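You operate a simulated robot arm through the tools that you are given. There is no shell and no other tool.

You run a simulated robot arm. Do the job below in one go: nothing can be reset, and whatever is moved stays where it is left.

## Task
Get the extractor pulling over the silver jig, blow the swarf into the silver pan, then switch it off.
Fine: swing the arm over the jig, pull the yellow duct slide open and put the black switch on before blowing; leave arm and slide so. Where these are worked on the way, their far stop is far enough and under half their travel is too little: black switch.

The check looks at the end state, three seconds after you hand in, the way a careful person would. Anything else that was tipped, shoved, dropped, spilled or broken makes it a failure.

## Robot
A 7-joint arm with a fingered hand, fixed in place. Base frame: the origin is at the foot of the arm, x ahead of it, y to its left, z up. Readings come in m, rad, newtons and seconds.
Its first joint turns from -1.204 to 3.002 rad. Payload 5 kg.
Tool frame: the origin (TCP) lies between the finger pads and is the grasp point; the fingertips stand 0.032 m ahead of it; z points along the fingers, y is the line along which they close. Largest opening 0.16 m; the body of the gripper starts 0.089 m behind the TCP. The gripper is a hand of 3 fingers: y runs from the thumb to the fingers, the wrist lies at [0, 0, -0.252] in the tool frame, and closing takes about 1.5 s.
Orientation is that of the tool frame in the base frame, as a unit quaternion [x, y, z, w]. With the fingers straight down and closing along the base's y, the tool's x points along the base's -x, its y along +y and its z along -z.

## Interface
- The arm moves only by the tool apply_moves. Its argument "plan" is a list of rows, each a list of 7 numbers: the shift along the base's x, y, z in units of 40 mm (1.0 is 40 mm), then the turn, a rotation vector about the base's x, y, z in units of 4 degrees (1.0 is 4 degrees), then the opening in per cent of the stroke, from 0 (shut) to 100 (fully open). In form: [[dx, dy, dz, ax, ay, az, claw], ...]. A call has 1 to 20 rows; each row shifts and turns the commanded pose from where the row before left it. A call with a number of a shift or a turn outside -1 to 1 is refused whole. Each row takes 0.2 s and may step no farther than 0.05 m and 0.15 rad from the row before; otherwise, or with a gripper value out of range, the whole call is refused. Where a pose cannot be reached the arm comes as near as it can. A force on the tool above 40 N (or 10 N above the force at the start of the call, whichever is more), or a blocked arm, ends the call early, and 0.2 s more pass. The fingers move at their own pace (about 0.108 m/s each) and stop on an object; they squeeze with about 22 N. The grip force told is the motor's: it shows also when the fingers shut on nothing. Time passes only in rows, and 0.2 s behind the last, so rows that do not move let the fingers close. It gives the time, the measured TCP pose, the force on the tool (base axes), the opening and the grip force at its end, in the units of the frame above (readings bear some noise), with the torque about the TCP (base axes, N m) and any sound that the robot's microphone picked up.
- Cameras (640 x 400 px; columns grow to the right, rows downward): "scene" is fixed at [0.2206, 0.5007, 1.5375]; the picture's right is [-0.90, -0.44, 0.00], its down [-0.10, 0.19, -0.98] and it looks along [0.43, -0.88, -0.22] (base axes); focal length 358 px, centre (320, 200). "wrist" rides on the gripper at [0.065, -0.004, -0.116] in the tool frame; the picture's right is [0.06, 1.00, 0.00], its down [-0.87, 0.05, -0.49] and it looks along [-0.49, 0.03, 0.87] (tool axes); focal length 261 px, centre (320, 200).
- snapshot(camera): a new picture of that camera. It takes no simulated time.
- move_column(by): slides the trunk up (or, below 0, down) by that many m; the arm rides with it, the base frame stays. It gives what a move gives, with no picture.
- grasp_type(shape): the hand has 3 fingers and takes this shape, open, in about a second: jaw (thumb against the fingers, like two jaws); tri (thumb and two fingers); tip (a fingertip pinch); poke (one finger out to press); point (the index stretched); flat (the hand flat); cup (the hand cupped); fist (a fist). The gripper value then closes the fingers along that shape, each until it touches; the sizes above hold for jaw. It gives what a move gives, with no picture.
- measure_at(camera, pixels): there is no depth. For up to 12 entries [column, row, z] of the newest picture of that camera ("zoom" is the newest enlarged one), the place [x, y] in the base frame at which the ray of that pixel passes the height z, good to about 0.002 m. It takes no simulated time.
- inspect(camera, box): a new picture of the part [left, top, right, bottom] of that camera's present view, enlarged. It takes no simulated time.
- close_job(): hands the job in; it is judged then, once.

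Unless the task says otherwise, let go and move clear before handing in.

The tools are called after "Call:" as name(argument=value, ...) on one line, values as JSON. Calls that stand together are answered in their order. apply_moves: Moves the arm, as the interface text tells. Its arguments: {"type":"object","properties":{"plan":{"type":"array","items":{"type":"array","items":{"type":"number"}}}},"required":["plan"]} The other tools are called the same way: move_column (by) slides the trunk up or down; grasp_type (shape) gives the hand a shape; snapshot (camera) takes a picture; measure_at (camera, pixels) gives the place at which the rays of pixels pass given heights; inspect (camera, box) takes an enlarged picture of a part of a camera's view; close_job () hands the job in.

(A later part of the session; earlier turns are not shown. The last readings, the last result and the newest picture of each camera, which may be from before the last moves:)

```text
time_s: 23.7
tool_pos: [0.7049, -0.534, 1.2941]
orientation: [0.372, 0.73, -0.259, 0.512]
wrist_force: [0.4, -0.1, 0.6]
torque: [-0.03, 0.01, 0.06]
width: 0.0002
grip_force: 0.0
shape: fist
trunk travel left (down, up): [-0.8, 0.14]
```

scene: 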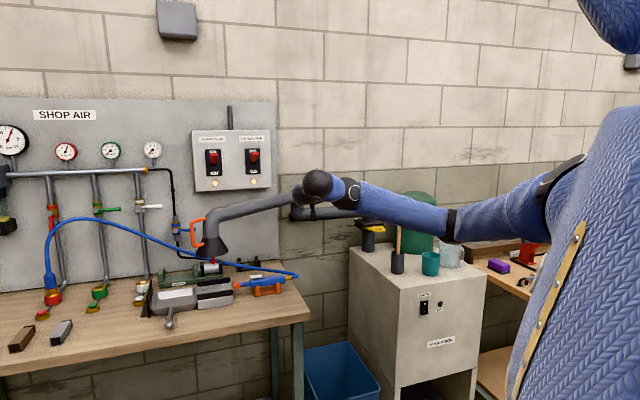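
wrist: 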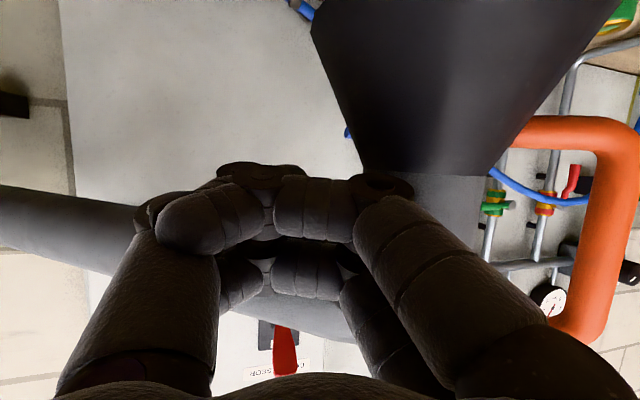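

The command continues from the actual pose, which is good. Now I'll try rolling the hand about its axis so the camera comes to the left side.

Call:
apply_moves(plan=[[-0.2, -0.2, 0, 0.554, -0.759, -0.345, 0], [-0.2, -0.2, 0, 0.554, -0.759, -0.345, 0], [-0.2, -0.2, 0, 0.554, -0.759, -0.345, 0], [-0.2, -0.2, 0, 0.554, -0.759, -0.345, 0], [-0.2, -0.2, 0, 0.554, -0.759, -0.345, 0], [-0.2, -0.2, 0, 0.554, -0.759, -0.345, 0], [0, 0, 0, 0.554, -0.759, -0.345, 0], [0, 0, 0, 0.554, -0.759, -0.345, 0], [0, 0, 0, 0.554, -0.759, -0.345, 0], [0, 0, 0, 0.554, -0.759, -0.345, 0]])

```text
time_s: 25.9
tool_pos: [0.657, -0.5822, 1.2939]
orientation: [0.6, 0.558, -0.069, 0.569]
wrist_force: [0.8, 0.5, 0.2]
torque: [0.0, -0.04, 0.03]
width: 0.0001
grip_force: 0.0
shape: fist
trunk travel left (down, up): [-0.8, 0.14]
```

The roll goes freely. I'll finish it to 90° and then try more yaw.

Call:
apply_moves(plan=[[0, 0, 0, 0.554, -0.759, -0.345, 0], [0, 0, 0, 0.554, -0.759, -0.345, 0], [0, 0, 0, 0.554, -0.759, -0.345, 0], [0, 0, 0, 0.554, -0.759, -0.345, 0], [0, 0, 0, 0.554, -0.759, -0.345, 0], [0, 0, 0, 0.554, -0.759, -0.345, 0], [0, 0, 0, 0.554, -0.759, -0.345, 0], [0, 0, 0, 0.554, -0.759, -0.345, 0], [0, 0, 0, 0.554, -0.759, -0.345, 0], [0, 0, 0, 0.554, -0.759, -0.345, 0], [0, 0, 0, 0.554, -0.759, -0.345, 0], [0, 0, 0, 0.554, -0.759, -0.345, 0], [0, 0, 0, 0.277, -0.38, -0.172, 0]])

Call:
apply_moves(plan=[[-0.1, -0.1, 0, 0, 0, -1, 0], [-0.1, -0.1, 0, 0, 0, -1, 0], [-0.1, -0.1, 0, 0, 0, -1, 0], [-0.1, -0.1, 0, 0, 0, -1, 0], [-0.1, -0.1, 0, 0, 0, -1, 0], [-0.1, -0.1, 0, 0, 0, -1, 0], [-0.1, -0.1, 0, 0, 0, -1, 0], [-0.1, -0.1, 0, 0, 0, -0.75, 0]])

Call:
snapshot(camera="scene")

Call:
snapshot(camera="wrist")

```text
time_s: 28.7
tool_pos: [0.6571, -0.5805, 1.2937]
orientation: [0.78, 0.252, 0.179, 0.544]
wrist_force: [-0.1, 0.9, 0.4]
torque: [0.01, -0.02, 0.0]
width: 0.0001
grip_force: 0.1
shape: fist
trunk travel left (down, up): [-0.8, 0.14]
```

```text
time_s: 30.5
tool_pos: [0.6212, -0.642, 1.2736]
orientation: [0.801, 0.171, 0.123, 0.561]
wrist_force: [-0.3, -0.6, 0.3]
torque: [-0.04, 0.02, -0.02]
width: 0.0
grip_force: 0.0
shape: fist
out of reach, approached as far as the arm can: row 2, 3, 4, 5, 6, 7, 8
trunk travel left (down, up): [-0.8, 0.14]
```

```text
taken
```

scene: 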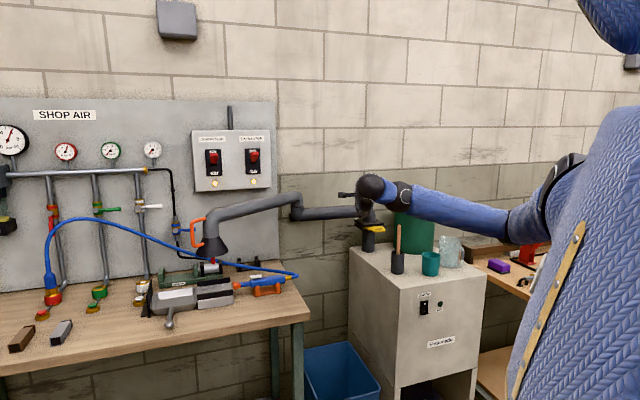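

```text
taken
```

wrist: 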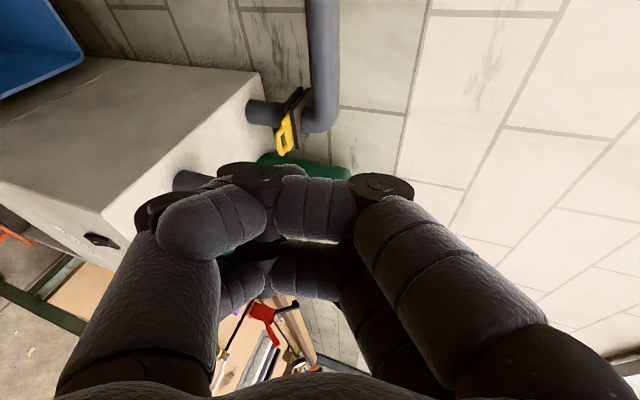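

The hand now points azimuth -66° with the camera on its left, but further yaw needs the arm farther out. I'll open to jaw here in free space and then move toward a point in front of the slide while yawing on.

Call:
grasp_type(shape="jaw")

Call:
apply_moves(plan=[[0.15, -0.5, -0.2, 0, 0, -0.4, 40], [0.15, -0.5, -0.2, 0, 0, -0.4, 40], [0.15, -0.5, -0.2, 0, 0, -0.4, 40], [0.15, -0.5, -0.2, 0, 0, -0.4, 40], [0.15, -0.5, -0.2, 0, 0, -0.4, 40], [0.15, -0.5, -0.2, 0, 0, -0.4, 40], [0.15, -0.5, -0.2, 0, 0, -0.4, 40], [0.15, -0.5, -0.2, 0, 0, -0.4, 40]])

Call:
snapshot(camera="scene")

Call:
snapshot(camera="wrist")

```text
time_s: 31.4
tool_pos: [0.6214, -0.6423, 1.2736]
orientation: [0.801, 0.171, 0.123, 0.56]
wrist_force: [0.4, 0.3, -0.2]
torque: [-0.01, 0.03, 0.0]
width: 0.1598
grip_force: 0.2
shape: jaw
trunk travel left (down, up): [-0.8, 0.14]
```

```text
time_s: 33.2
tool_pos: [0.6689, -0.8029, 1.2095]
orientation: [0.815, 0.08, 0.06, 0.57]
wrist_force: [0.7, 0.5, -0.4]
torque: [-0.01, 0.0, 0.01]
width: 0.065
grip_force: 0.0
shape: jaw
trunk travel left (down, up): [-0.8, 0.14]
```

```text
taken
```

scene: 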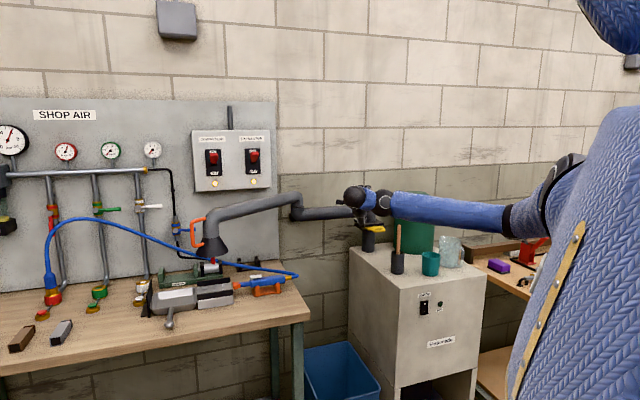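

```text
taken
```

wrist: 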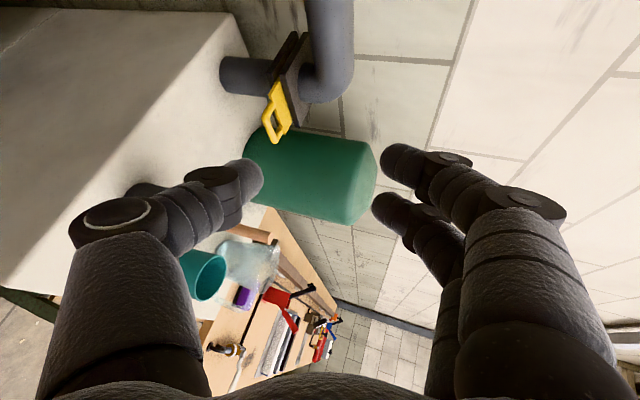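

Now the tool points azimuth -78° and the slide handle shows at wrist (275,110), nearly along the tool axis. I'll zoom in to refine the handle's place.

Call:
inspect(camera="wrist", box=[220, 20, 380, 160])

Call:
inspect(camera="scene", box=[330, 180, 430, 280])

```text
2.86 times, centred on (300, 90) of wrist
```

zoom: 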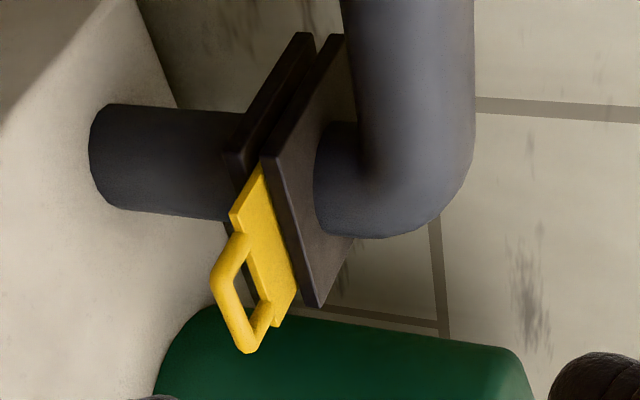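

```text
4.00 times, centred on (380, 230) of scene
```

zoom: 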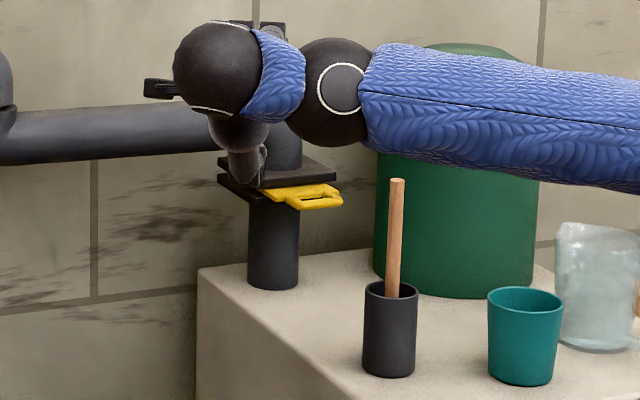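

I'll measure the loop's front bar in this view: ends at wrist (267,113) and (273,141).

Call:
measure_at(camera="wrist", pixels=[[267, 113, 1.037], [273, 141, 1.037], [269, 129, 1.037], [269, 129, 1.03], [269, 129, 1.045], [271, 104, 1.037], [284, 134, 1.037]])

Call:
measure_at(camera="scene", pixels=[[404, 232, 1.037], [415, 231, 1.037], [404, 232, 1.03], [404, 232, 1.045]])

```text
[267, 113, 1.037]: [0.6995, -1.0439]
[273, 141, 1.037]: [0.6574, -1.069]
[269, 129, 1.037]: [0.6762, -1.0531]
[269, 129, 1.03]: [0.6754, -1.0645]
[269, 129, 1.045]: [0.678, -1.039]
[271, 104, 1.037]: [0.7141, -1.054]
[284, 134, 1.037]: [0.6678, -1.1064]
```

```text
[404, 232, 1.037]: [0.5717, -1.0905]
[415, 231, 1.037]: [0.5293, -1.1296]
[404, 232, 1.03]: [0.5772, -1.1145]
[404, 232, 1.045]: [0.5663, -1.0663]
```

The bar centre is confirmed near (0.677,-1.055,1.037). I'll advance to a pre-grasp point 10 cm short along the tool axis, keeping clear of the brush on the right.

Call:
apply_moves(plan=[[0, -0.64, -0.58, 0, 0, -0.2, 40], [0, -0.64, -0.58, 0, 0, -0.2, 40], [0, -0.64, -0.58, 0, 0, -0.2, 40], [0, -0.64, -0.58, 0, 0, -0.2, 40], [0, -0.64, -0.58, 0, 0, -0.2, 40], [0, -0.64, -0.58, 0, 0, 0, 40]])

Call:
snapshot(camera="scene")

Call:
snapshot(camera="wrist")

Call:
inspect(camera="scene", box=[330, 180, 430, 280])

```text
time_s: 34.6
tool_pos: [0.6682, -0.9562, 1.0702]
orientation: [0.817, 0.052, 0.041, 0.572]
wrist_force: [0.3, -0.3, 0.1]
torque: [0.0, 0.03, -0.02]
width: 0.0646
grip_force: 0.1
shape: jaw
trunk travel left (down, up): [-0.8, 0.14]
```

```text
taken
```

scene: 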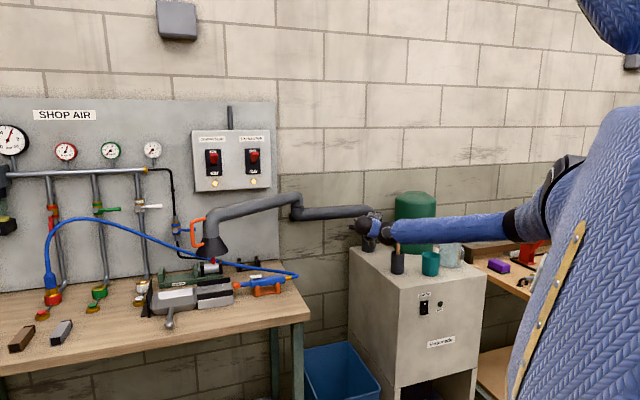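

```text
taken
```

wrist: 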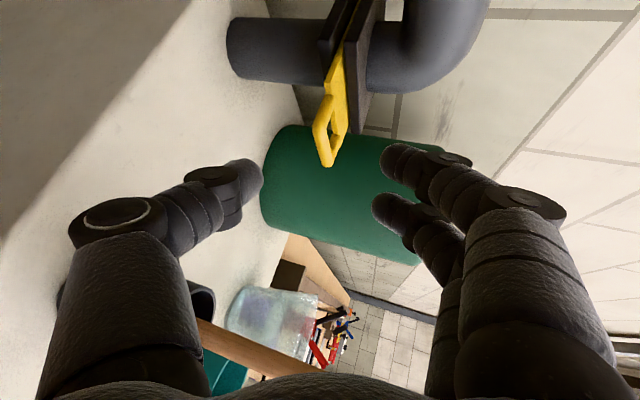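

```text
4.00 times, centred on (380, 230) of scene
```

zoom: 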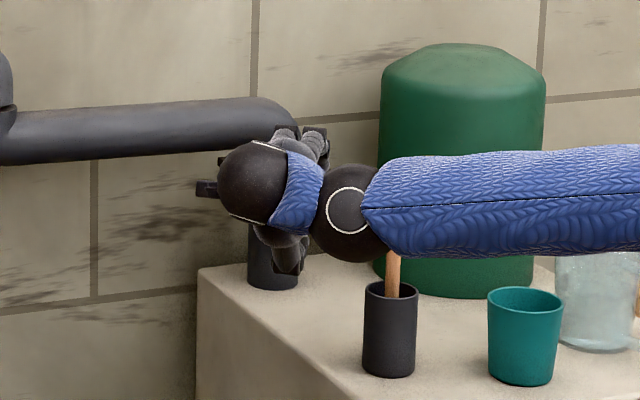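

The handle bar at wrist (322,140) is centred between thumb and fingers. I'll advance the last 10 cm with the fingers open.

Call:
apply_moves(plan=[[0.06, -0.47, -0.17, 0, 0, 0, 40], [0.06, -0.47, -0.17, 0, 0, 0, 40], [0.06, -0.47, -0.17, 0, 0, 0, 40], [0.06, -0.47, -0.17, 0, 0, 0, 40], [0.06, -0.47, -0.17, 0, 0, 0, 40]])

Call:
snapshot(camera="wrist")

Call:
inspect(camera="wrist", box=[220, 100, 420, 260])

```text
time_s: 35.8
tool_pos: [0.6824, -1.0501, 1.0365]
orientation: [0.817, 0.052, 0.04, 0.572]
wrist_force: [0.0, -0.6, -0.8]
torque: [-0.01, 0.03, 0.03]
width: 0.0648
grip_force: 0.0
shape: jaw
trunk travel left (down, up): [-0.8, 0.14]
```

```text
taken
```

wrist: 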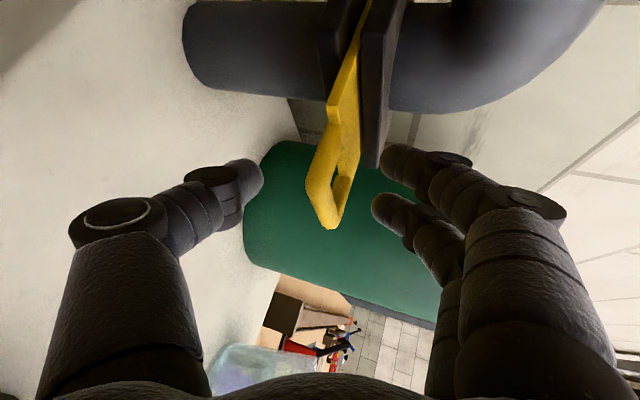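

```text
2.50 times, centred on (320, 180) of wrist
```

zoom: 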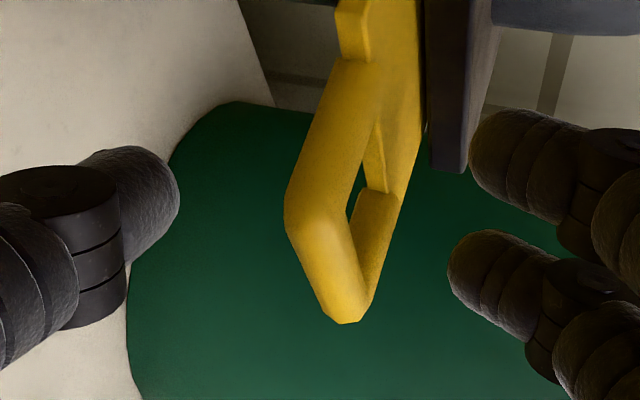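

The bar lies at the image centre, between thumb (255,175) and fingers (390,160). I'll check where the dark plate's front edge (372,165) lies before closing.

Call:
measure_at(camera="wrist", pixels=[[372, 165, 1.045], [372, 165, 1.055], [372, 165, 1.065], [325, 205, 1.037], [310, 180, 1.037], [335, 225, 1.037], [360, 175, 1.037], [362, 120, 1.04]])

```text
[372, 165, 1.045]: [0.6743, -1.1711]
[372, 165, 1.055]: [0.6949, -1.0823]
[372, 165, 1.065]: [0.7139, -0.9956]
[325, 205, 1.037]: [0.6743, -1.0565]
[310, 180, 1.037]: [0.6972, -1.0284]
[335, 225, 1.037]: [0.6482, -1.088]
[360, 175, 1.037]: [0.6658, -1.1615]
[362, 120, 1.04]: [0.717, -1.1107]
```

The plate edge is about 2 cm beyond the fingertips, so closing is clear. I'll close on the bar and let it settle.

Call:
apply_moves(plan=[[0, 0, 0, 0, 0, 0, 20], [0, 0, 0, 0, 0, 0, 0], [0, 0, 0, 0, 0, 0, 0], [0, 0, 0, 0, 0, 0, 0], [0, 0, 0, 0, 0, 0, 0], [0, 0, 0, 0, 0, 0, 0], [0, 0, 0, 0, 0, 0, 0], [0, 0, 0, 0, 0, 0, 0]])

Call:
snapshot(camera="wrist")

```text
time_s: 37.6
tool_pos: [0.682, -1.0496, 1.0356]
orientation: [0.818, 0.052, 0.039, 0.572]
wrist_force: [-1.7, -0.6, 0.6]
torque: [-0.47, -0.11, 0.0]
width: 0.0056
grip_force: 21.9
shape: jaw
trunk travel left (down, up): [-0.8, 0.14]
```

```text
taken
```

wrist: 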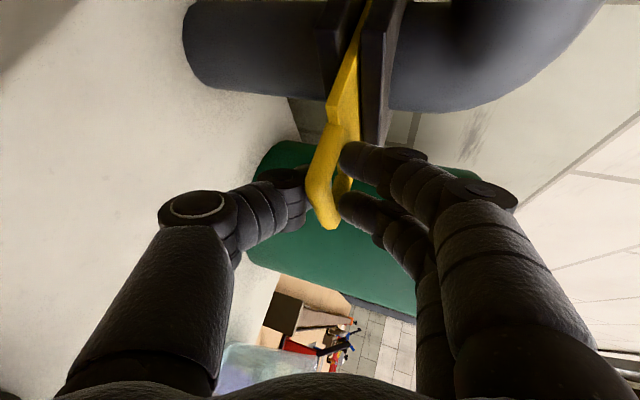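

The fingers hold the bar (grip 21.9 N). I'll pull along the slide's line, (-0.707, 0.707), in 1 cm steps.

Call:
apply_moves(plan=[[-0.177, 0.177, 0, 0, 0, 0, 0], [-0.177, 0.177, 0, 0, 0, 0, 0], [-0.177, 0.177, 0, 0, 0, 0, 0], [-0.177, 0.177, 0, 0, 0, 0, 0]])

Call:
snapshot(camera="wrist")

```text
time_s: 38.6
tool_pos: [0.6523, -1.0219, 1.0365]
orientation: [0.817, 0.052, 0.04, 0.573]
wrist_force: [-1.9, -3.7, 3.0]
torque: [-0.47, -0.1, -0.06]
width: 0.0056
grip_force: 21.9
shape: jaw
trunk travel left (down, up): [-0.8, 0.14]
```

```text
taken
```

wrist: 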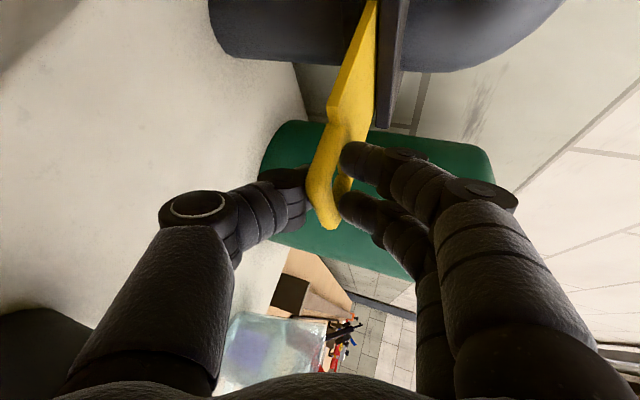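

The slide follows the hand. I'll keep pulling in 1 cm steps with a slight yaw away from the brush.

Call:
apply_moves(plan=[[-0.177, 0.177, 0, 0, 0, -0.5, 0], [-0.177, 0.177, 0, 0, 0, -0.5, 0], [-0.177, 0.177, 0, 0, 0, -0.5, 0]])

Call:
snapshot(camera="wrist")

Call:
inspect(camera="scene", box=[330, 180, 430, 280])

```text
time_s: 39.4
tool_pos: [0.6324, -1.0003, 1.0366]
orientation: [0.819, 0.009, 0.01, 0.573]
wrist_force: [8.7, -5.0, 0.9]
torque: [-0.51, -0.03, 0.38]
width: 0.0057
grip_force: 21.9
shape: jaw
trunk travel left (down, up): [-0.8, 0.14]
```

```text
taken
```

wrist: 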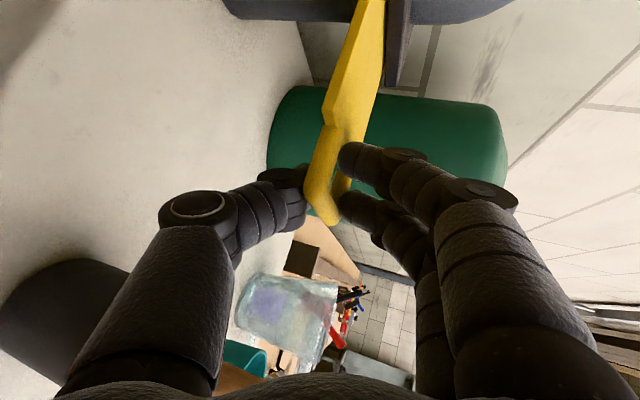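

```text
4.00 times, centred on (380, 230) of scene
```

zoom: 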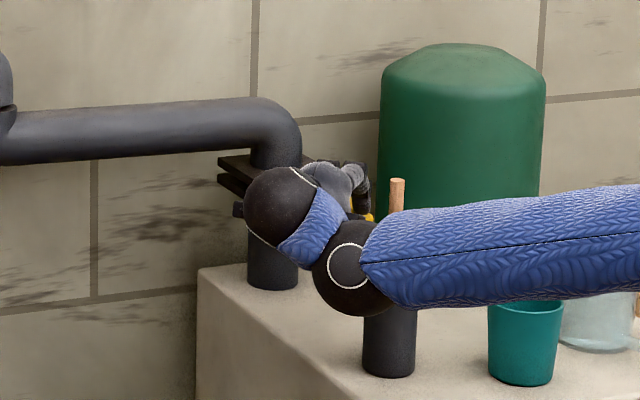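

The slide is out about 7 cm and the force rose to about 10 N along the pull, maybe the stop. I'll pull slightly more to find out.

Call:
apply_moves(plan=[[-0.177, 0.177, 0, 0, 0, 0, 0], [-0.177, 0.177, 0, 0, 0, 0, 0]])

Call:
snapshot(camera="wrist")

```text
time_s: 40.0
tool_pos: [0.6207, -0.9872, 1.0352]
orientation: [0.82, 0.012, 0.009, 0.573]
wrist_force: [22.9, -11.9, -5.7]
torque: [-0.02, 0.32, 0.35]
width: 0.0023
grip_force: 21.8
shape: jaw
trunk travel left (down, up): [-0.8, 0.14]
stopped in row 2: the force on the tool passed its limit at 46 N (the readings are from after the stop); the commanded pose is now the measured one
```

```text
taken
```

wrist: 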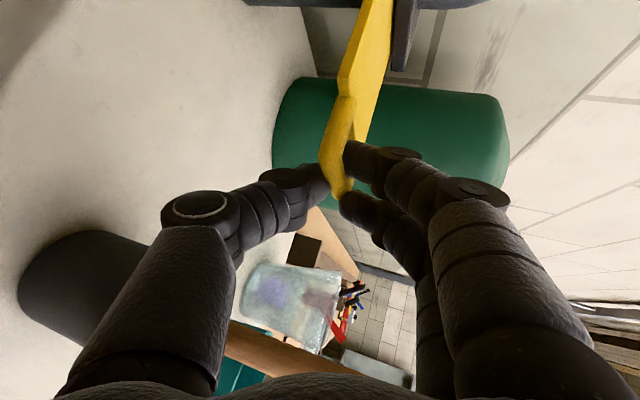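

The slide hit its stop (46 N, fingers slipping), about 7.5 cm open. I'll open the fingers only a little and withdraw back and up, drifting left away from the brush and pot.

Call:
apply_moves(plan=[[0, 0, 0, 0, 0, 0, 17], [0, 0, 0, 0, 0, 0, 17], [0, 0, 0, 0, 0, 0, 17]])

Call:
snapshot(camera="wrist")

```text
time_s: 40.9
tool_pos: [0.6166, -0.9859, 1.0366]
orientation: [0.819, 0.011, 0.009, 0.573]
wrist_force: [-0.8, 0.4, 0.0]
torque: [-0.01, 0.0, 0.03]
width: 0.027
grip_force: 0.0
shape: jaw
trunk travel left (down, up): [-0.8, 0.14]
```

```text
taken
```

wrist: 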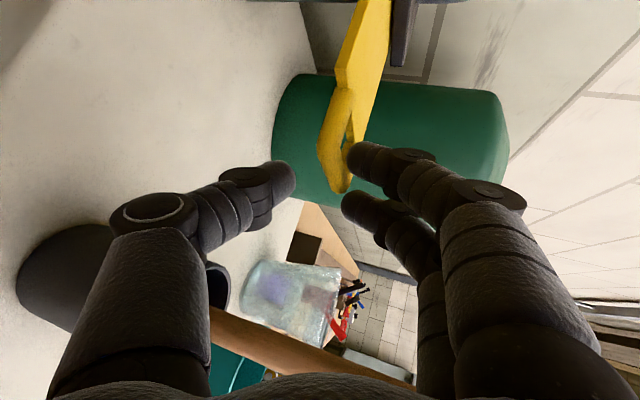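

The fingers are free of the bar. I'll withdraw back and up, slightly to the left.

Call:
apply_moves(plan=[[0.02, 0.3, 0.14, 0, 0, 0, 20], [0.04, 0.47, 0.18, 0, 0, 0, 20], [0.06, 0.47, 0.18, 0, 0, 0, 20], [0.1, 0.6, 0.3, 0, 0, 0, 20], [0.1, 0.7, 0.4, 0, 0, 0, 20], [0.1, 0.7, 0.5, 0, 0, 0, 20], [0, 0.7, 0.5, 0, 0, 0, 20], [0, 0.7, 0.5, 0, 0, 0, 20]])

Call:
snapshot(camera="wrist")

Call:
snapshot(camera="scene")

Call:
inspect(camera="scene", box=[330, 180, 430, 280])

```text
time_s: 42.6
tool_pos: [0.6341, -0.8008, 1.1464]
orientation: [0.819, 0.011, 0.009, 0.573]
wrist_force: [-0.2, 0.2, -0.6]
torque: [0.01, -0.02, 0.01]
width: 0.0316
grip_force: 0.0
shape: jaw
trunk travel left (down, up): [-0.8, 0.14]
```

```text
taken
```

wrist: 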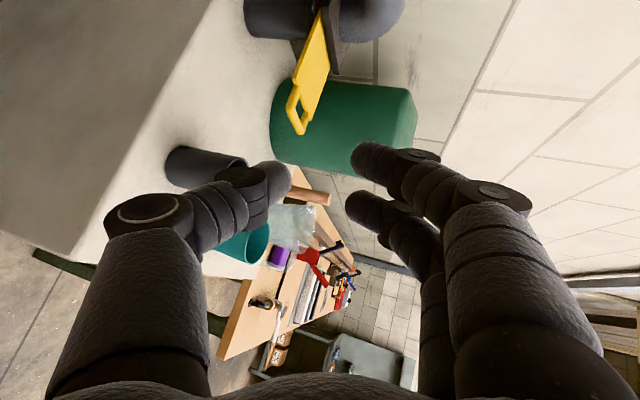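

```text
taken
```

scene: 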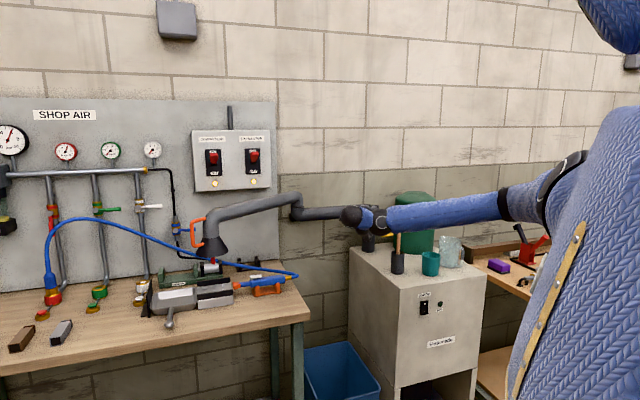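

```text
4.00 times, centred on (380, 230) of scene
```

zoom: 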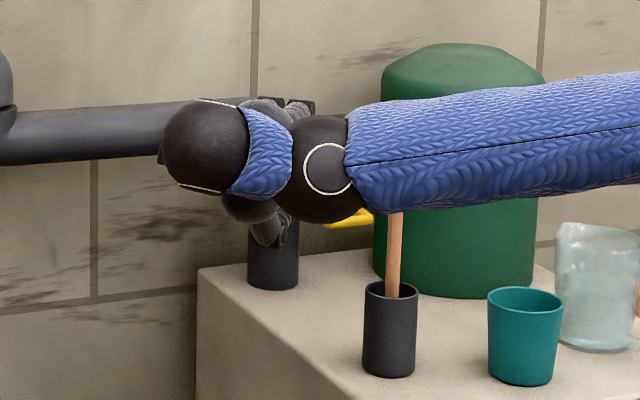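

The slide is plainly out (yellow at scene zoom (345,218)) and nothing else has moved. Next I'll back away in front of the cabinet and yaw toward the switch, then shape the hand to poke.

Call:
apply_moves(plan=[[-0.4, 0.7, 0, 0, 0, 0.5, 20], [-0.67, 0.65, 0, 0, 0, 0.9, 20], [-0.67, 0.65, 0, 0, 0, 0.9, 20], [-0.67, 0.65, 0, 0, 0, 0.9, 20], [-0.67, 0.65, 0, 0, 0, 0.9, 20], [-0.67, 0.65, 0, 0, 0, 0.9, 20], [-0.67, 0.65, 0, 0, 0, 0.9, 20], [-0.67, 0.65, 0, 0, 0, 0.6, 20]])

Call:
grasp_type(shape="poke")

Call:
snapshot(camera="wrist")

Call:
snapshot(camera="scene")

```text
time_s: 44.5
tool_pos: [0.4825, -0.6191, 1.1114]
orientation: [0.795, 0.194, 0.137, 0.558]
wrist_force: [0.3, -0.1, 0.5]
torque: [0.0, 0.0, -0.05]
width: 0.0319
grip_force: 0.0
shape: jaw
out of reach, approached as far as the arm can: row 7, 8
trunk travel left (down, up): [-0.8, 0.14]
```

```text
time_s: 45.4
tool_pos: [0.4809, -0.6199, 1.1097]
orientation: [0.797, 0.193, 0.138, 0.556]
wrist_force: [0.3, 0.5, -1.5]
torque: [0.0, 0.02, 0.0]
width: 0.0
grip_force: 0.0
shape: poke
trunk travel left (down, up): [-0.8, 0.14]
```

```text
taken
```

wrist: 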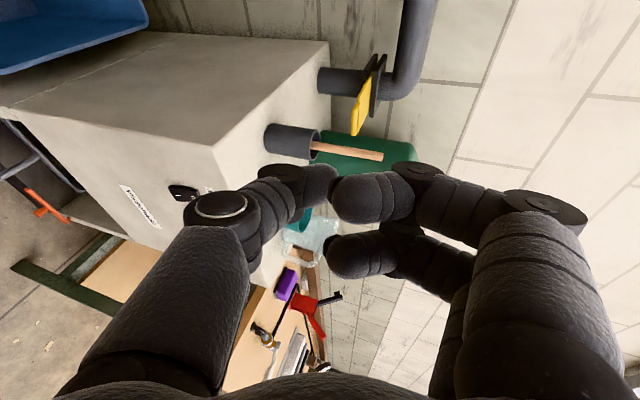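

```text
taken
```

scene: 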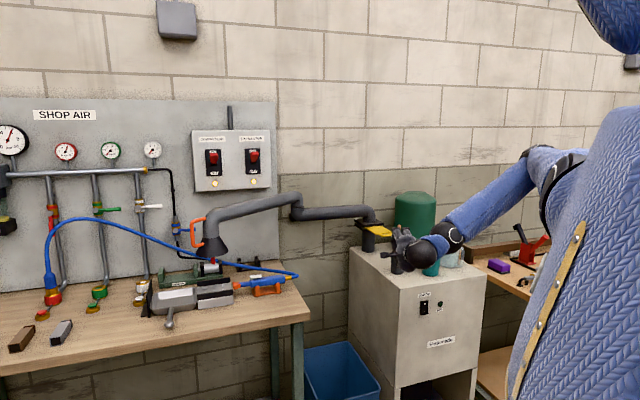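

The rocker shows at wrist (183,193). I need to see what the poke shape looks like, so I'll zoom on the hand in both views.

Call:
inspect(camera="scene", box=[360, 200, 480, 290])

Call:
inspect(camera="wrist", box=[200, 120, 480, 320])

```text
4.44 times, centred on (420, 245) of scene
```

zoom: 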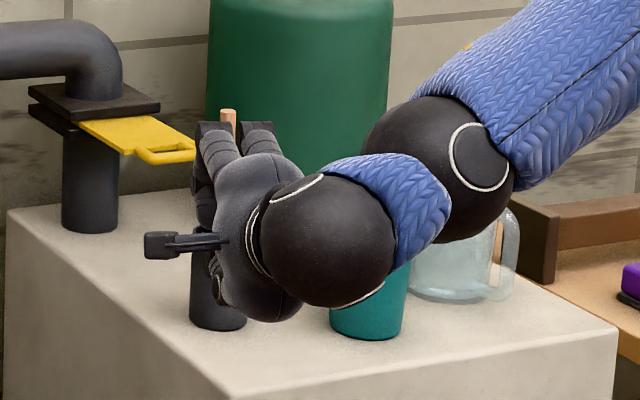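

```text
2.00 times, centred on (340, 220) of wrist
```

zoom: 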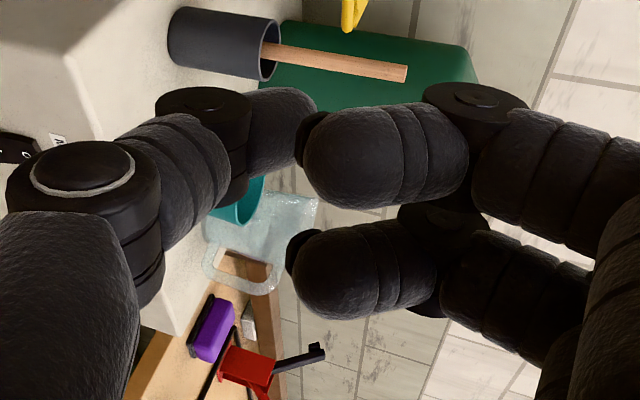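

In poke the curled fingers reach about as far forward as the tip, so I'll try the "point" shape and compare.

Call:
grasp_type(shape="point")

Call:
inspect(camera="wrist", box=[160, 80, 480, 280])

Call:
inspect(camera="scene", box=[360, 200, 480, 290])

```text
time_s: 46.2
tool_pos: [0.4823, -0.6194, 1.1108]
orientation: [0.796, 0.194, 0.139, 0.556]
wrist_force: [-0.2, 0.0, 0.0]
torque: [0.01, -0.01, -0.01]
width: 0.0
grip_force: 0.1
shape: point
trunk travel left (down, up): [-0.8, 0.14]
```

```text
2.00 times, centred on (320, 180) of wrist
```

zoom: 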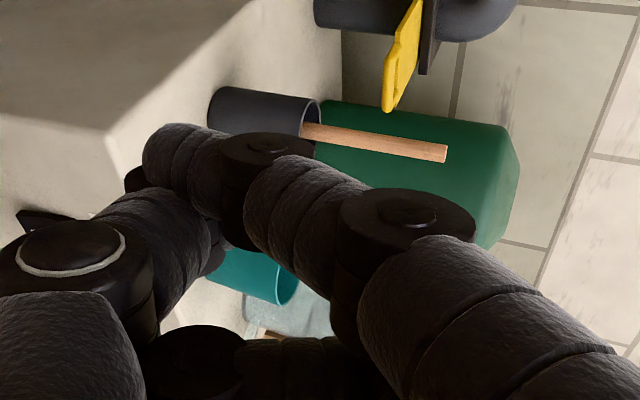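

```text
4.44 times, centred on (420, 245) of scene
```

zoom: 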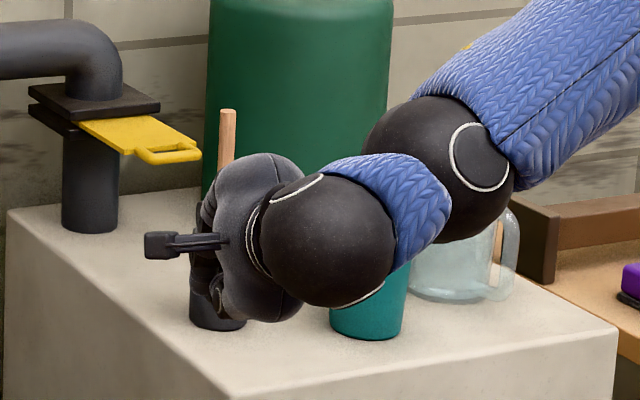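

The index lies bent across in "point". I'll send a still row with the opening at 100 to see whether the index straightens.

Call:
apply_moves(plan=[[0, 0, 0, 0, 0, 0, 100], [0, 0, 0, 0, 0, 0, 100], [0, 0, 0, 0, 0, 0, 100], [0, 0, 0, 0, 0, 0, 100]])

Call:
snapshot(camera="wrist")

Call:
inspect(camera="scene", box=[360, 200, 480, 290])

```text
time_s: 47.2
tool_pos: [0.4821, -0.6197, 1.1108]
orientation: [0.796, 0.195, 0.138, 0.557]
wrist_force: [1.3, 0.1, 1.0]
torque: [0.01, -0.03, 0.02]
width: 0.0
grip_force: 0.1
shape: point
trunk travel left (down, up): [-0.8, 0.14]
```

```text
taken
```

wrist: 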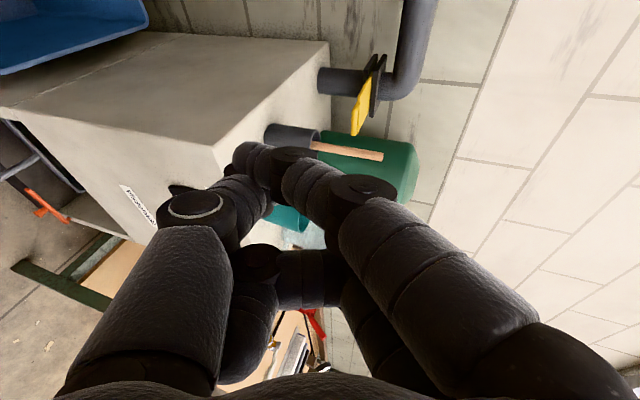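

```text
4.44 times, centred on (420, 245) of scene
```

zoom: 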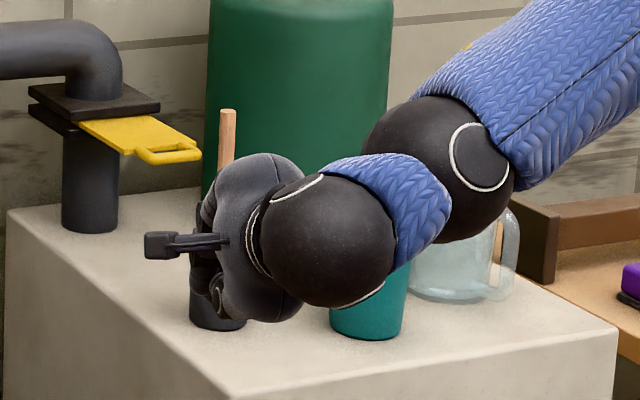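

"Point" does not straighten, so I'll look at "tip" closed, which should give a slim beak.

Call:
grasp_type(shape="tip")

Call:
apply_moves(plan=[[0, 0, 0, 0, 0, 0, 0], [0, 0, 0, 0, 0, 0, 0], [0, 0, 0, 0, 0, 0, 0], [0, 0, 0, 0, 0, 0, 0], [0, 0, 0, 0, 0, 0, 0], [0, 0, 0, 0, 0, 0, 0], [0, 0, 0, 0, 0, 0, 0], [0, 0, 0, 0, 0, 0, 0]])

Call:
snapshot(camera="wrist")

Call:
inspect(camera="scene", box=[360, 200, 480, 290])

```text
time_s: 48.1
tool_pos: [0.4827, -0.6194, 1.1115]
orientation: [0.796, 0.194, 0.139, 0.556]
wrist_force: [0.2, 0.4, -0.1]
torque: [0.0, 0.0, 0.01]
width: 0.1597
grip_force: 0.0
shape: tip
trunk travel left (down, up): [-0.8, 0.14]
```

```text
time_s: 50.0
tool_pos: [0.481, -0.6196, 1.1109]
orientation: [0.796, 0.195, 0.138, 0.556]
wrist_force: [-0.4, 0.3, 0.4]
torque: [-0.03, 0.0, 0.02]
width: 0.0005
grip_force: 22.4
shape: tip
trunk travel left (down, up): [-0.8, 0.14]
```

```text
taken
```

wrist: 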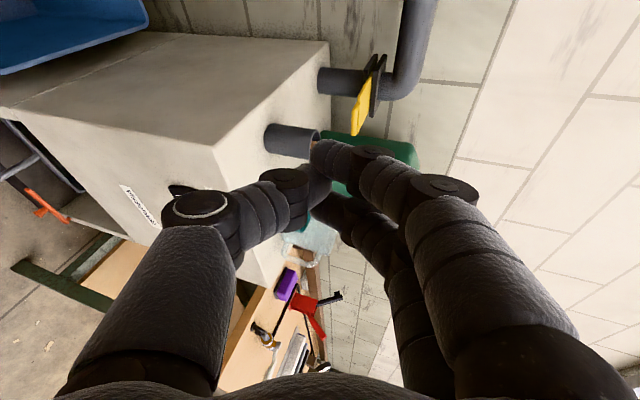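

```text
4.44 times, centred on (420, 245) of scene
```

zoom: 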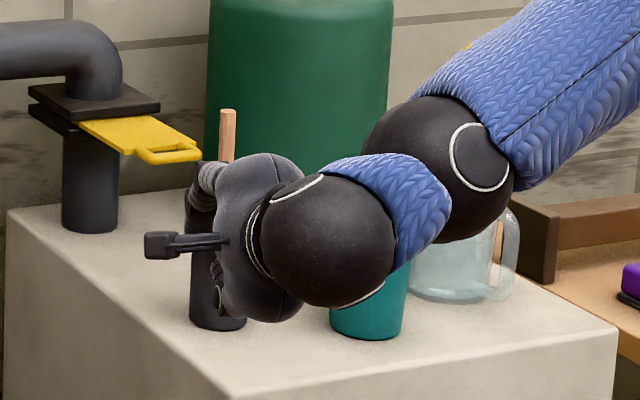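

The closed "tip" beak is slim and usable for pressing. I'll lower in front of the cabinet (11 cm clear of its face) to about switch height.

Call:
apply_moves(plan=[[-0.1, 0, -0.9, 0, 0, 0, 0], [-0.1, 0, -0.9, 0, 0, 0, 0], [-0.2, -0.1, -0.9, 0, 0, 0, 0], [-0.3, -0.2, -0.9, 0, 0, 0, 0], [-0.3, -0.3, -0.9, 0, 0, 0, 0], [-0.3, -0.4, -0.9, 0, 0, 0, 0], [-0.3, -0.5, -0.6, 0, 0, 0, 0], [-0.3, -0.5, -0.3, 0, 0, 0, 0]])

Call:
snapshot(camera="wrist")

Call:
snapshot(camera="scene")

```text
time_s: 52.0
tool_pos: [0.2679, -0.6373, 0.7608]
orientation: [0.842, 0.208, 0.05, 0.495]
wrist_force: [0.1, -1.1, 0.7]
torque: [-0.01, -0.05, 0.06]
width: 0.0
grip_force: 22.1
shape: tip
out of reach, approached as far as the arm can: row 7, 8
trunk travel left (down, up): [-0.8, 0.14]
stopped in row 8: the arm was blocked; the commanded pose is now the measured one
```

```text
taken
```

wrist: 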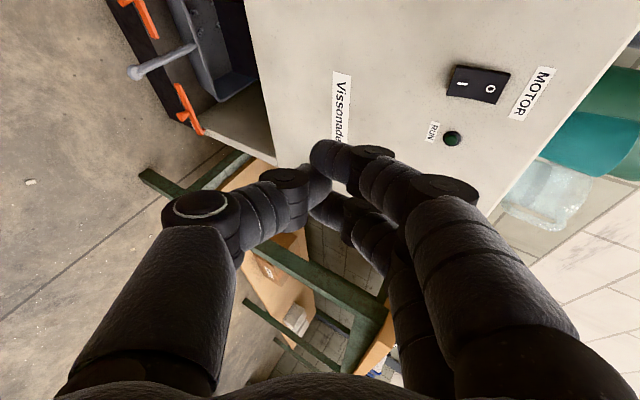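

```text
taken
```

scene: 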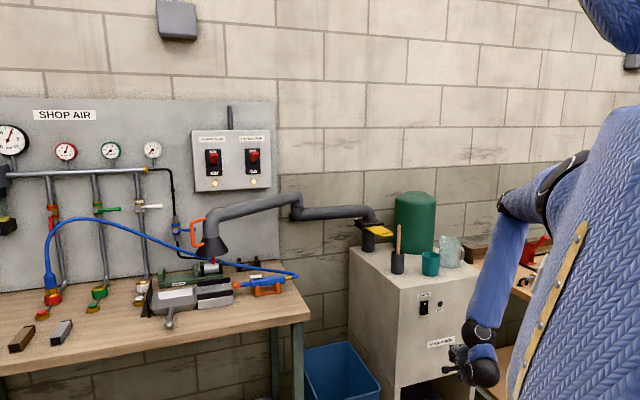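

The arm was folded against its limits (forearm hanging straight down), because the trunk is too high for this spot. I'll go back up, then lower the trunk so the forearm comes in level.

Call:
apply_moves(plan=[[0.1, 0.1, 0.8, 0, 0, 0, 0], [0.3, 0.1, 0.9, 0, 0, 0, 0], [0.5, 0.1, 0.9, 0, 0, 0, 0], [0.6, 0.1, 0.9, 0, 0, 0, 0], [0.6, 0.1, 0.9, 0, 0, 0, 0], [0.6, 0.1, 0.9, 0, 0, 0, 0], [0.6, 0.1, 0.9, 0, 0, 0, 0], [0.6, 0.1, 0.9, 0, 0, 0, 0], [0.6, 0.1, 0.9, 0, 0, 0, 0]])

Call:
snapshot(camera="scene")

```text
time_s: 54.0
tool_pos: [0.4552, -0.6044, 1.0758]
orientation: [0.843, 0.209, 0.048, 0.494]
wrist_force: [-0.3, -0.3, 0.0]
torque: [0.01, 0.0, -0.02]
width: 0.0
grip_force: 22.1
shape: tip
out of reach, approached as far as the arm can: row 8, 9
trunk travel left (down, up): [-0.8, 0.14]
```

```text
taken
```

scene: 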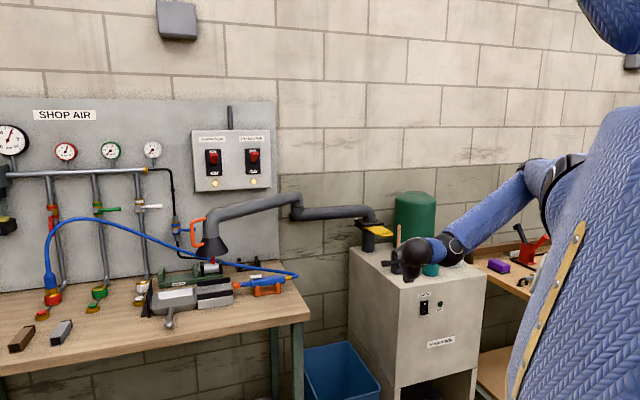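

The arm is back above. I'll move the hand a little outward to free space and lower the trunk by 0.35 m.

Call:
apply_moves(plan=[[0.5, -0.1, 0.5, 0, 0, 0, 0], [0.5, -0.1, 0.5, 0, 0, 0, 0], [0.5, -0.1, 0.5, 0, 0, 0, 0], [0.5, -0.1, 0.5, 0, 0, 0, 0]])

Call:
move_column(by=-0.2)

Call:
snapshot(camera="scene")

Call:
snapshot(camera="wrist")

```text
time_s: 55.0
tool_pos: [0.4875, -0.6133, 1.1091]
orientation: [0.842, 0.21, 0.053, 0.494]
wrist_force: [-0.2, -0.4, -0.3]
torque: [0.02, 0.04, -0.02]
width: 0.0
grip_force: 22.1
shape: tip
out of reach, approached as far as the arm can: row 2, 3, 4
trunk travel left (down, up): [-0.8, 0.14]
```

```text
time_s: 57.1
tool_pos: [0.4874, -0.6119, 0.9094]
orientation: [0.843, 0.21, 0.053, 0.493]
wrist_force: [0.1, -0.6, 0.4]
torque: [-0.01, -0.01, 0.05]
width: 0.0001
grip_force: 21.7
shape: tip
trunk travel left (down, up): [-0.6, 0.34]
```

```text
taken
```

scene: 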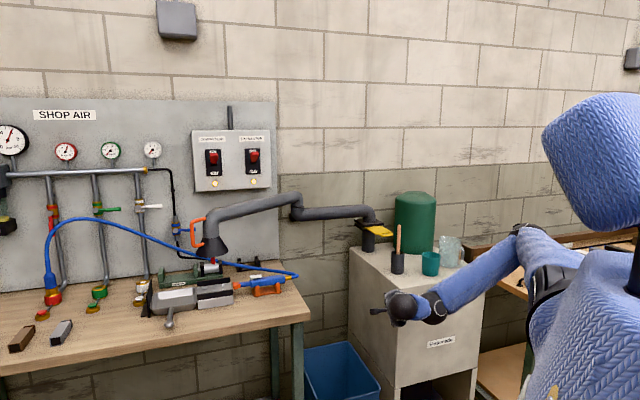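

```text
taken
```

wrist: 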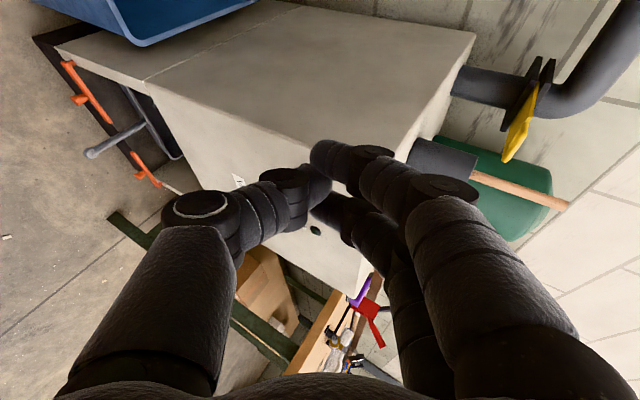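

With the trunk 0.2 m lower the forearm comes in more level. I'll slide sideways to in front of the switch, levelling the tool a little.

Call:
apply_moves(plan=[[-0.3, -0.3, -0.2, -0.47, -0.17, 0.3, 0], [-0.5, -0.6, -0.3, -0.47, -0.17, 0.3, 0], [-0.5, -0.6, -0.3, -0.47, -0.17, 0.3, 0], [-0.5, -0.6, -0.3, -0.47, -0.17, 0.3, 0], [-0.5, -0.6, -0.3, -0.47, -0.17, 0.3, 0], [-0.4, -0.6, -0.2, 0, 0, 0.3, 0]])

Call:
snapshot(camera="scene")

Call:
snapshot(camera="wrist")

```text
time_s: 58.5
tool_pos: [0.3792, -0.7444, 0.845]
orientation: [0.782, 0.251, 0.091, 0.563]
wrist_force: [0.2, 0.4, 0.1]
torque: [0.0, 0.0, -0.01]
width: 0.0
grip_force: 22.1
shape: tip
trunk travel left (down, up): [-0.6, 0.34]
```

```text
taken
```

scene: 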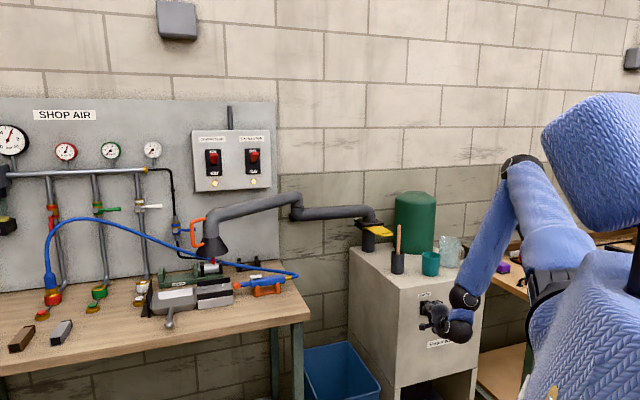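

```text
taken
```

wrist: 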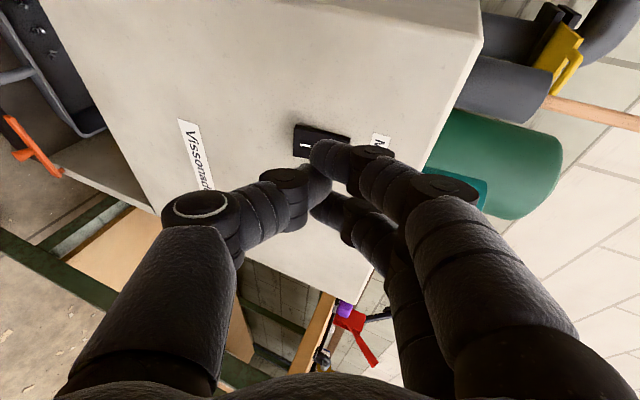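

The switch is ahead at wrist (322,143) with its "I" end at (303,147). I'll zoom in to read the rocker's present tilt and measure the I end.

Call:
inspect(camera="wrist", box=[270, 100, 410, 200])

Call:
measure_at(camera="wrist", pixels=[[303, 147, 0.78], [303, 147, 0.79], [296, 140, 0.775], [296, 140, 0.78], [348, 140, 0.82], [348, 140, 0.83]])

Call:
inspect(camera="scene", box=[400, 270, 500, 370])

```text
4.00 times, centred on (340, 150) of wrist
```

zoom: 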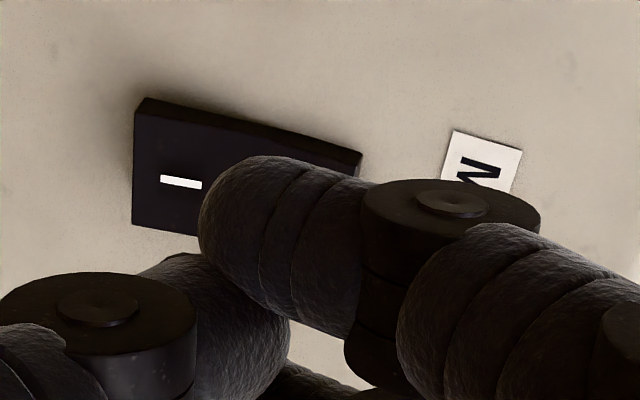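

```text
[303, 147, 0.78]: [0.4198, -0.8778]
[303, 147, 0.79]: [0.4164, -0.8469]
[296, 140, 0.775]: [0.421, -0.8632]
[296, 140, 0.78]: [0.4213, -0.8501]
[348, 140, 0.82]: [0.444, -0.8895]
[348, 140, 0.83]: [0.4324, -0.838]
```

```text
4.00 times, centred on (450, 320) of scene
```

zoom: 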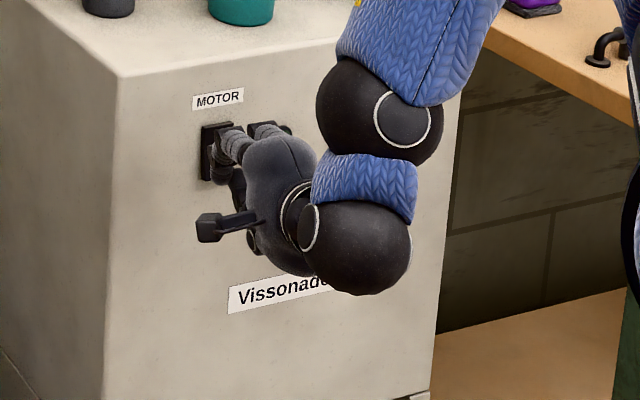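

The rocker's I end protrudes at about (0.419,-0.860,0.782) and O is at the top. I'll move to a standoff about 5 cm short with the beak aimed at the I end.

Call:
apply_moves(plan=[[-0.05, -0.45, -0.28, 0, 0, 0, 0], [-0.05, -0.45, -0.28, 0, 0, 0, 0], [-0.01, -0.43, -0.28, 0, 0, 0, 0]])

Call:
inspect(camera="wrist", box=[250, 100, 410, 220])

Call:
inspect(camera="scene", box=[400, 270, 500, 370])

```text
time_s: 59.3
tool_pos: [0.3751, -0.7977, 0.8109]
orientation: [0.783, 0.252, 0.091, 0.562]
wrist_force: [0.6, 0.7, -0.6]
torque: [-0.01, 0.04, -0.03]
width: 0.0001
grip_force: 21.7
shape: tip
trunk travel left (down, up): [-0.6, 0.34]
```

```text
3.33 times, centred on (330, 160) of wrist
```

zoom: 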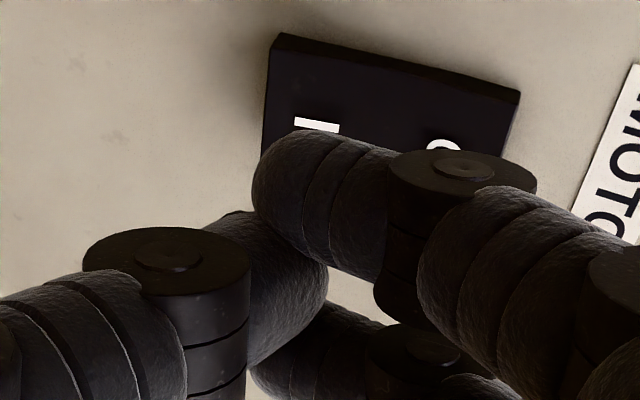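

```text
4.00 times, centred on (450, 320) of scene
```

zoom: 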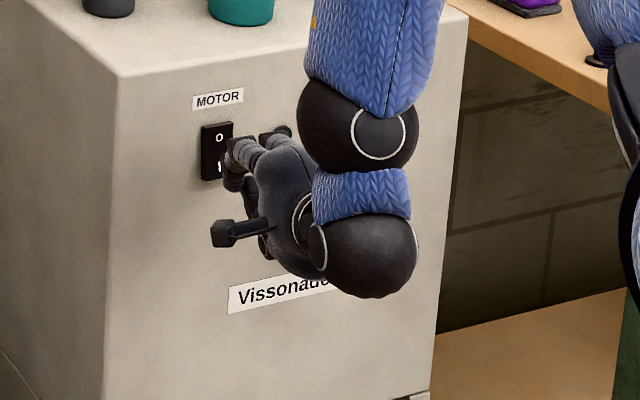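

The closed beak is blunt: its upper knuckle (wrist 372,150) would meet the O end first. I'll back off and try the flat shape for a straighter fingertip.

Call:
apply_moves(plan=[[-0.3, 0.6, 0.25, 0, 0, 0, 0], [-0.3, 0.6, 0.25, 0, 0, 0, 0], [-0.3, 0.6, 0.25, 0, 0, 0, 0]])

Call:
grasp_type(shape="flat")

Call:
snapshot(camera="wrist")

Call:
inspect(camera="scene", box=[400, 270, 500, 370])

```text
time_s: 60.1
tool_pos: [0.3397, -0.7243, 0.8419]
orientation: [0.782, 0.251, 0.093, 0.563]
wrist_force: [-0.2, 0.0, -0.5]
torque: [0.04, 0.01, 0.01]
width: 0.0
grip_force: 22.5
shape: tip
trunk travel left (down, up): [-0.6, 0.34]
```

```text
time_s: 61.0
tool_pos: [0.3383, -0.725, 0.8413]
orientation: [0.782, 0.252, 0.092, 0.563]
wrist_force: [0.4, 0.6, 0.4]
torque: [0.03, -0.02, 0.0]
width: 0.0
grip_force: 0.1
shape: flat
trunk travel left (down, up): [-0.6, 0.34]
```

```text
taken
```

wrist: 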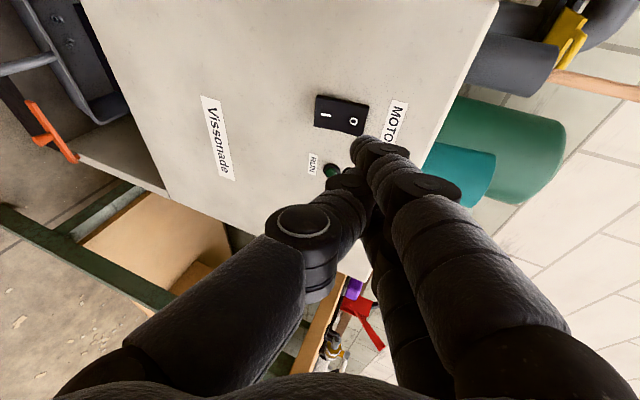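

```text
4.00 times, centred on (450, 320) of scene
```

zoom: 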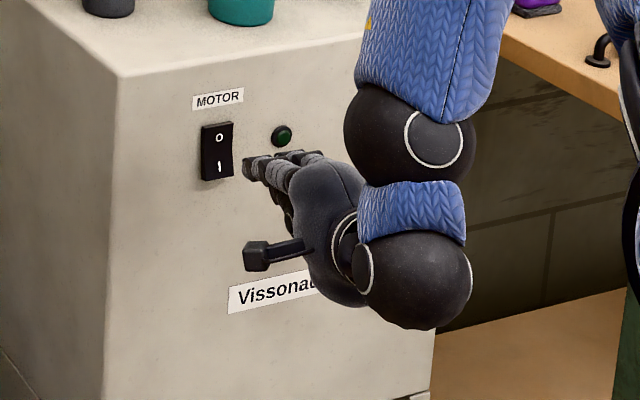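

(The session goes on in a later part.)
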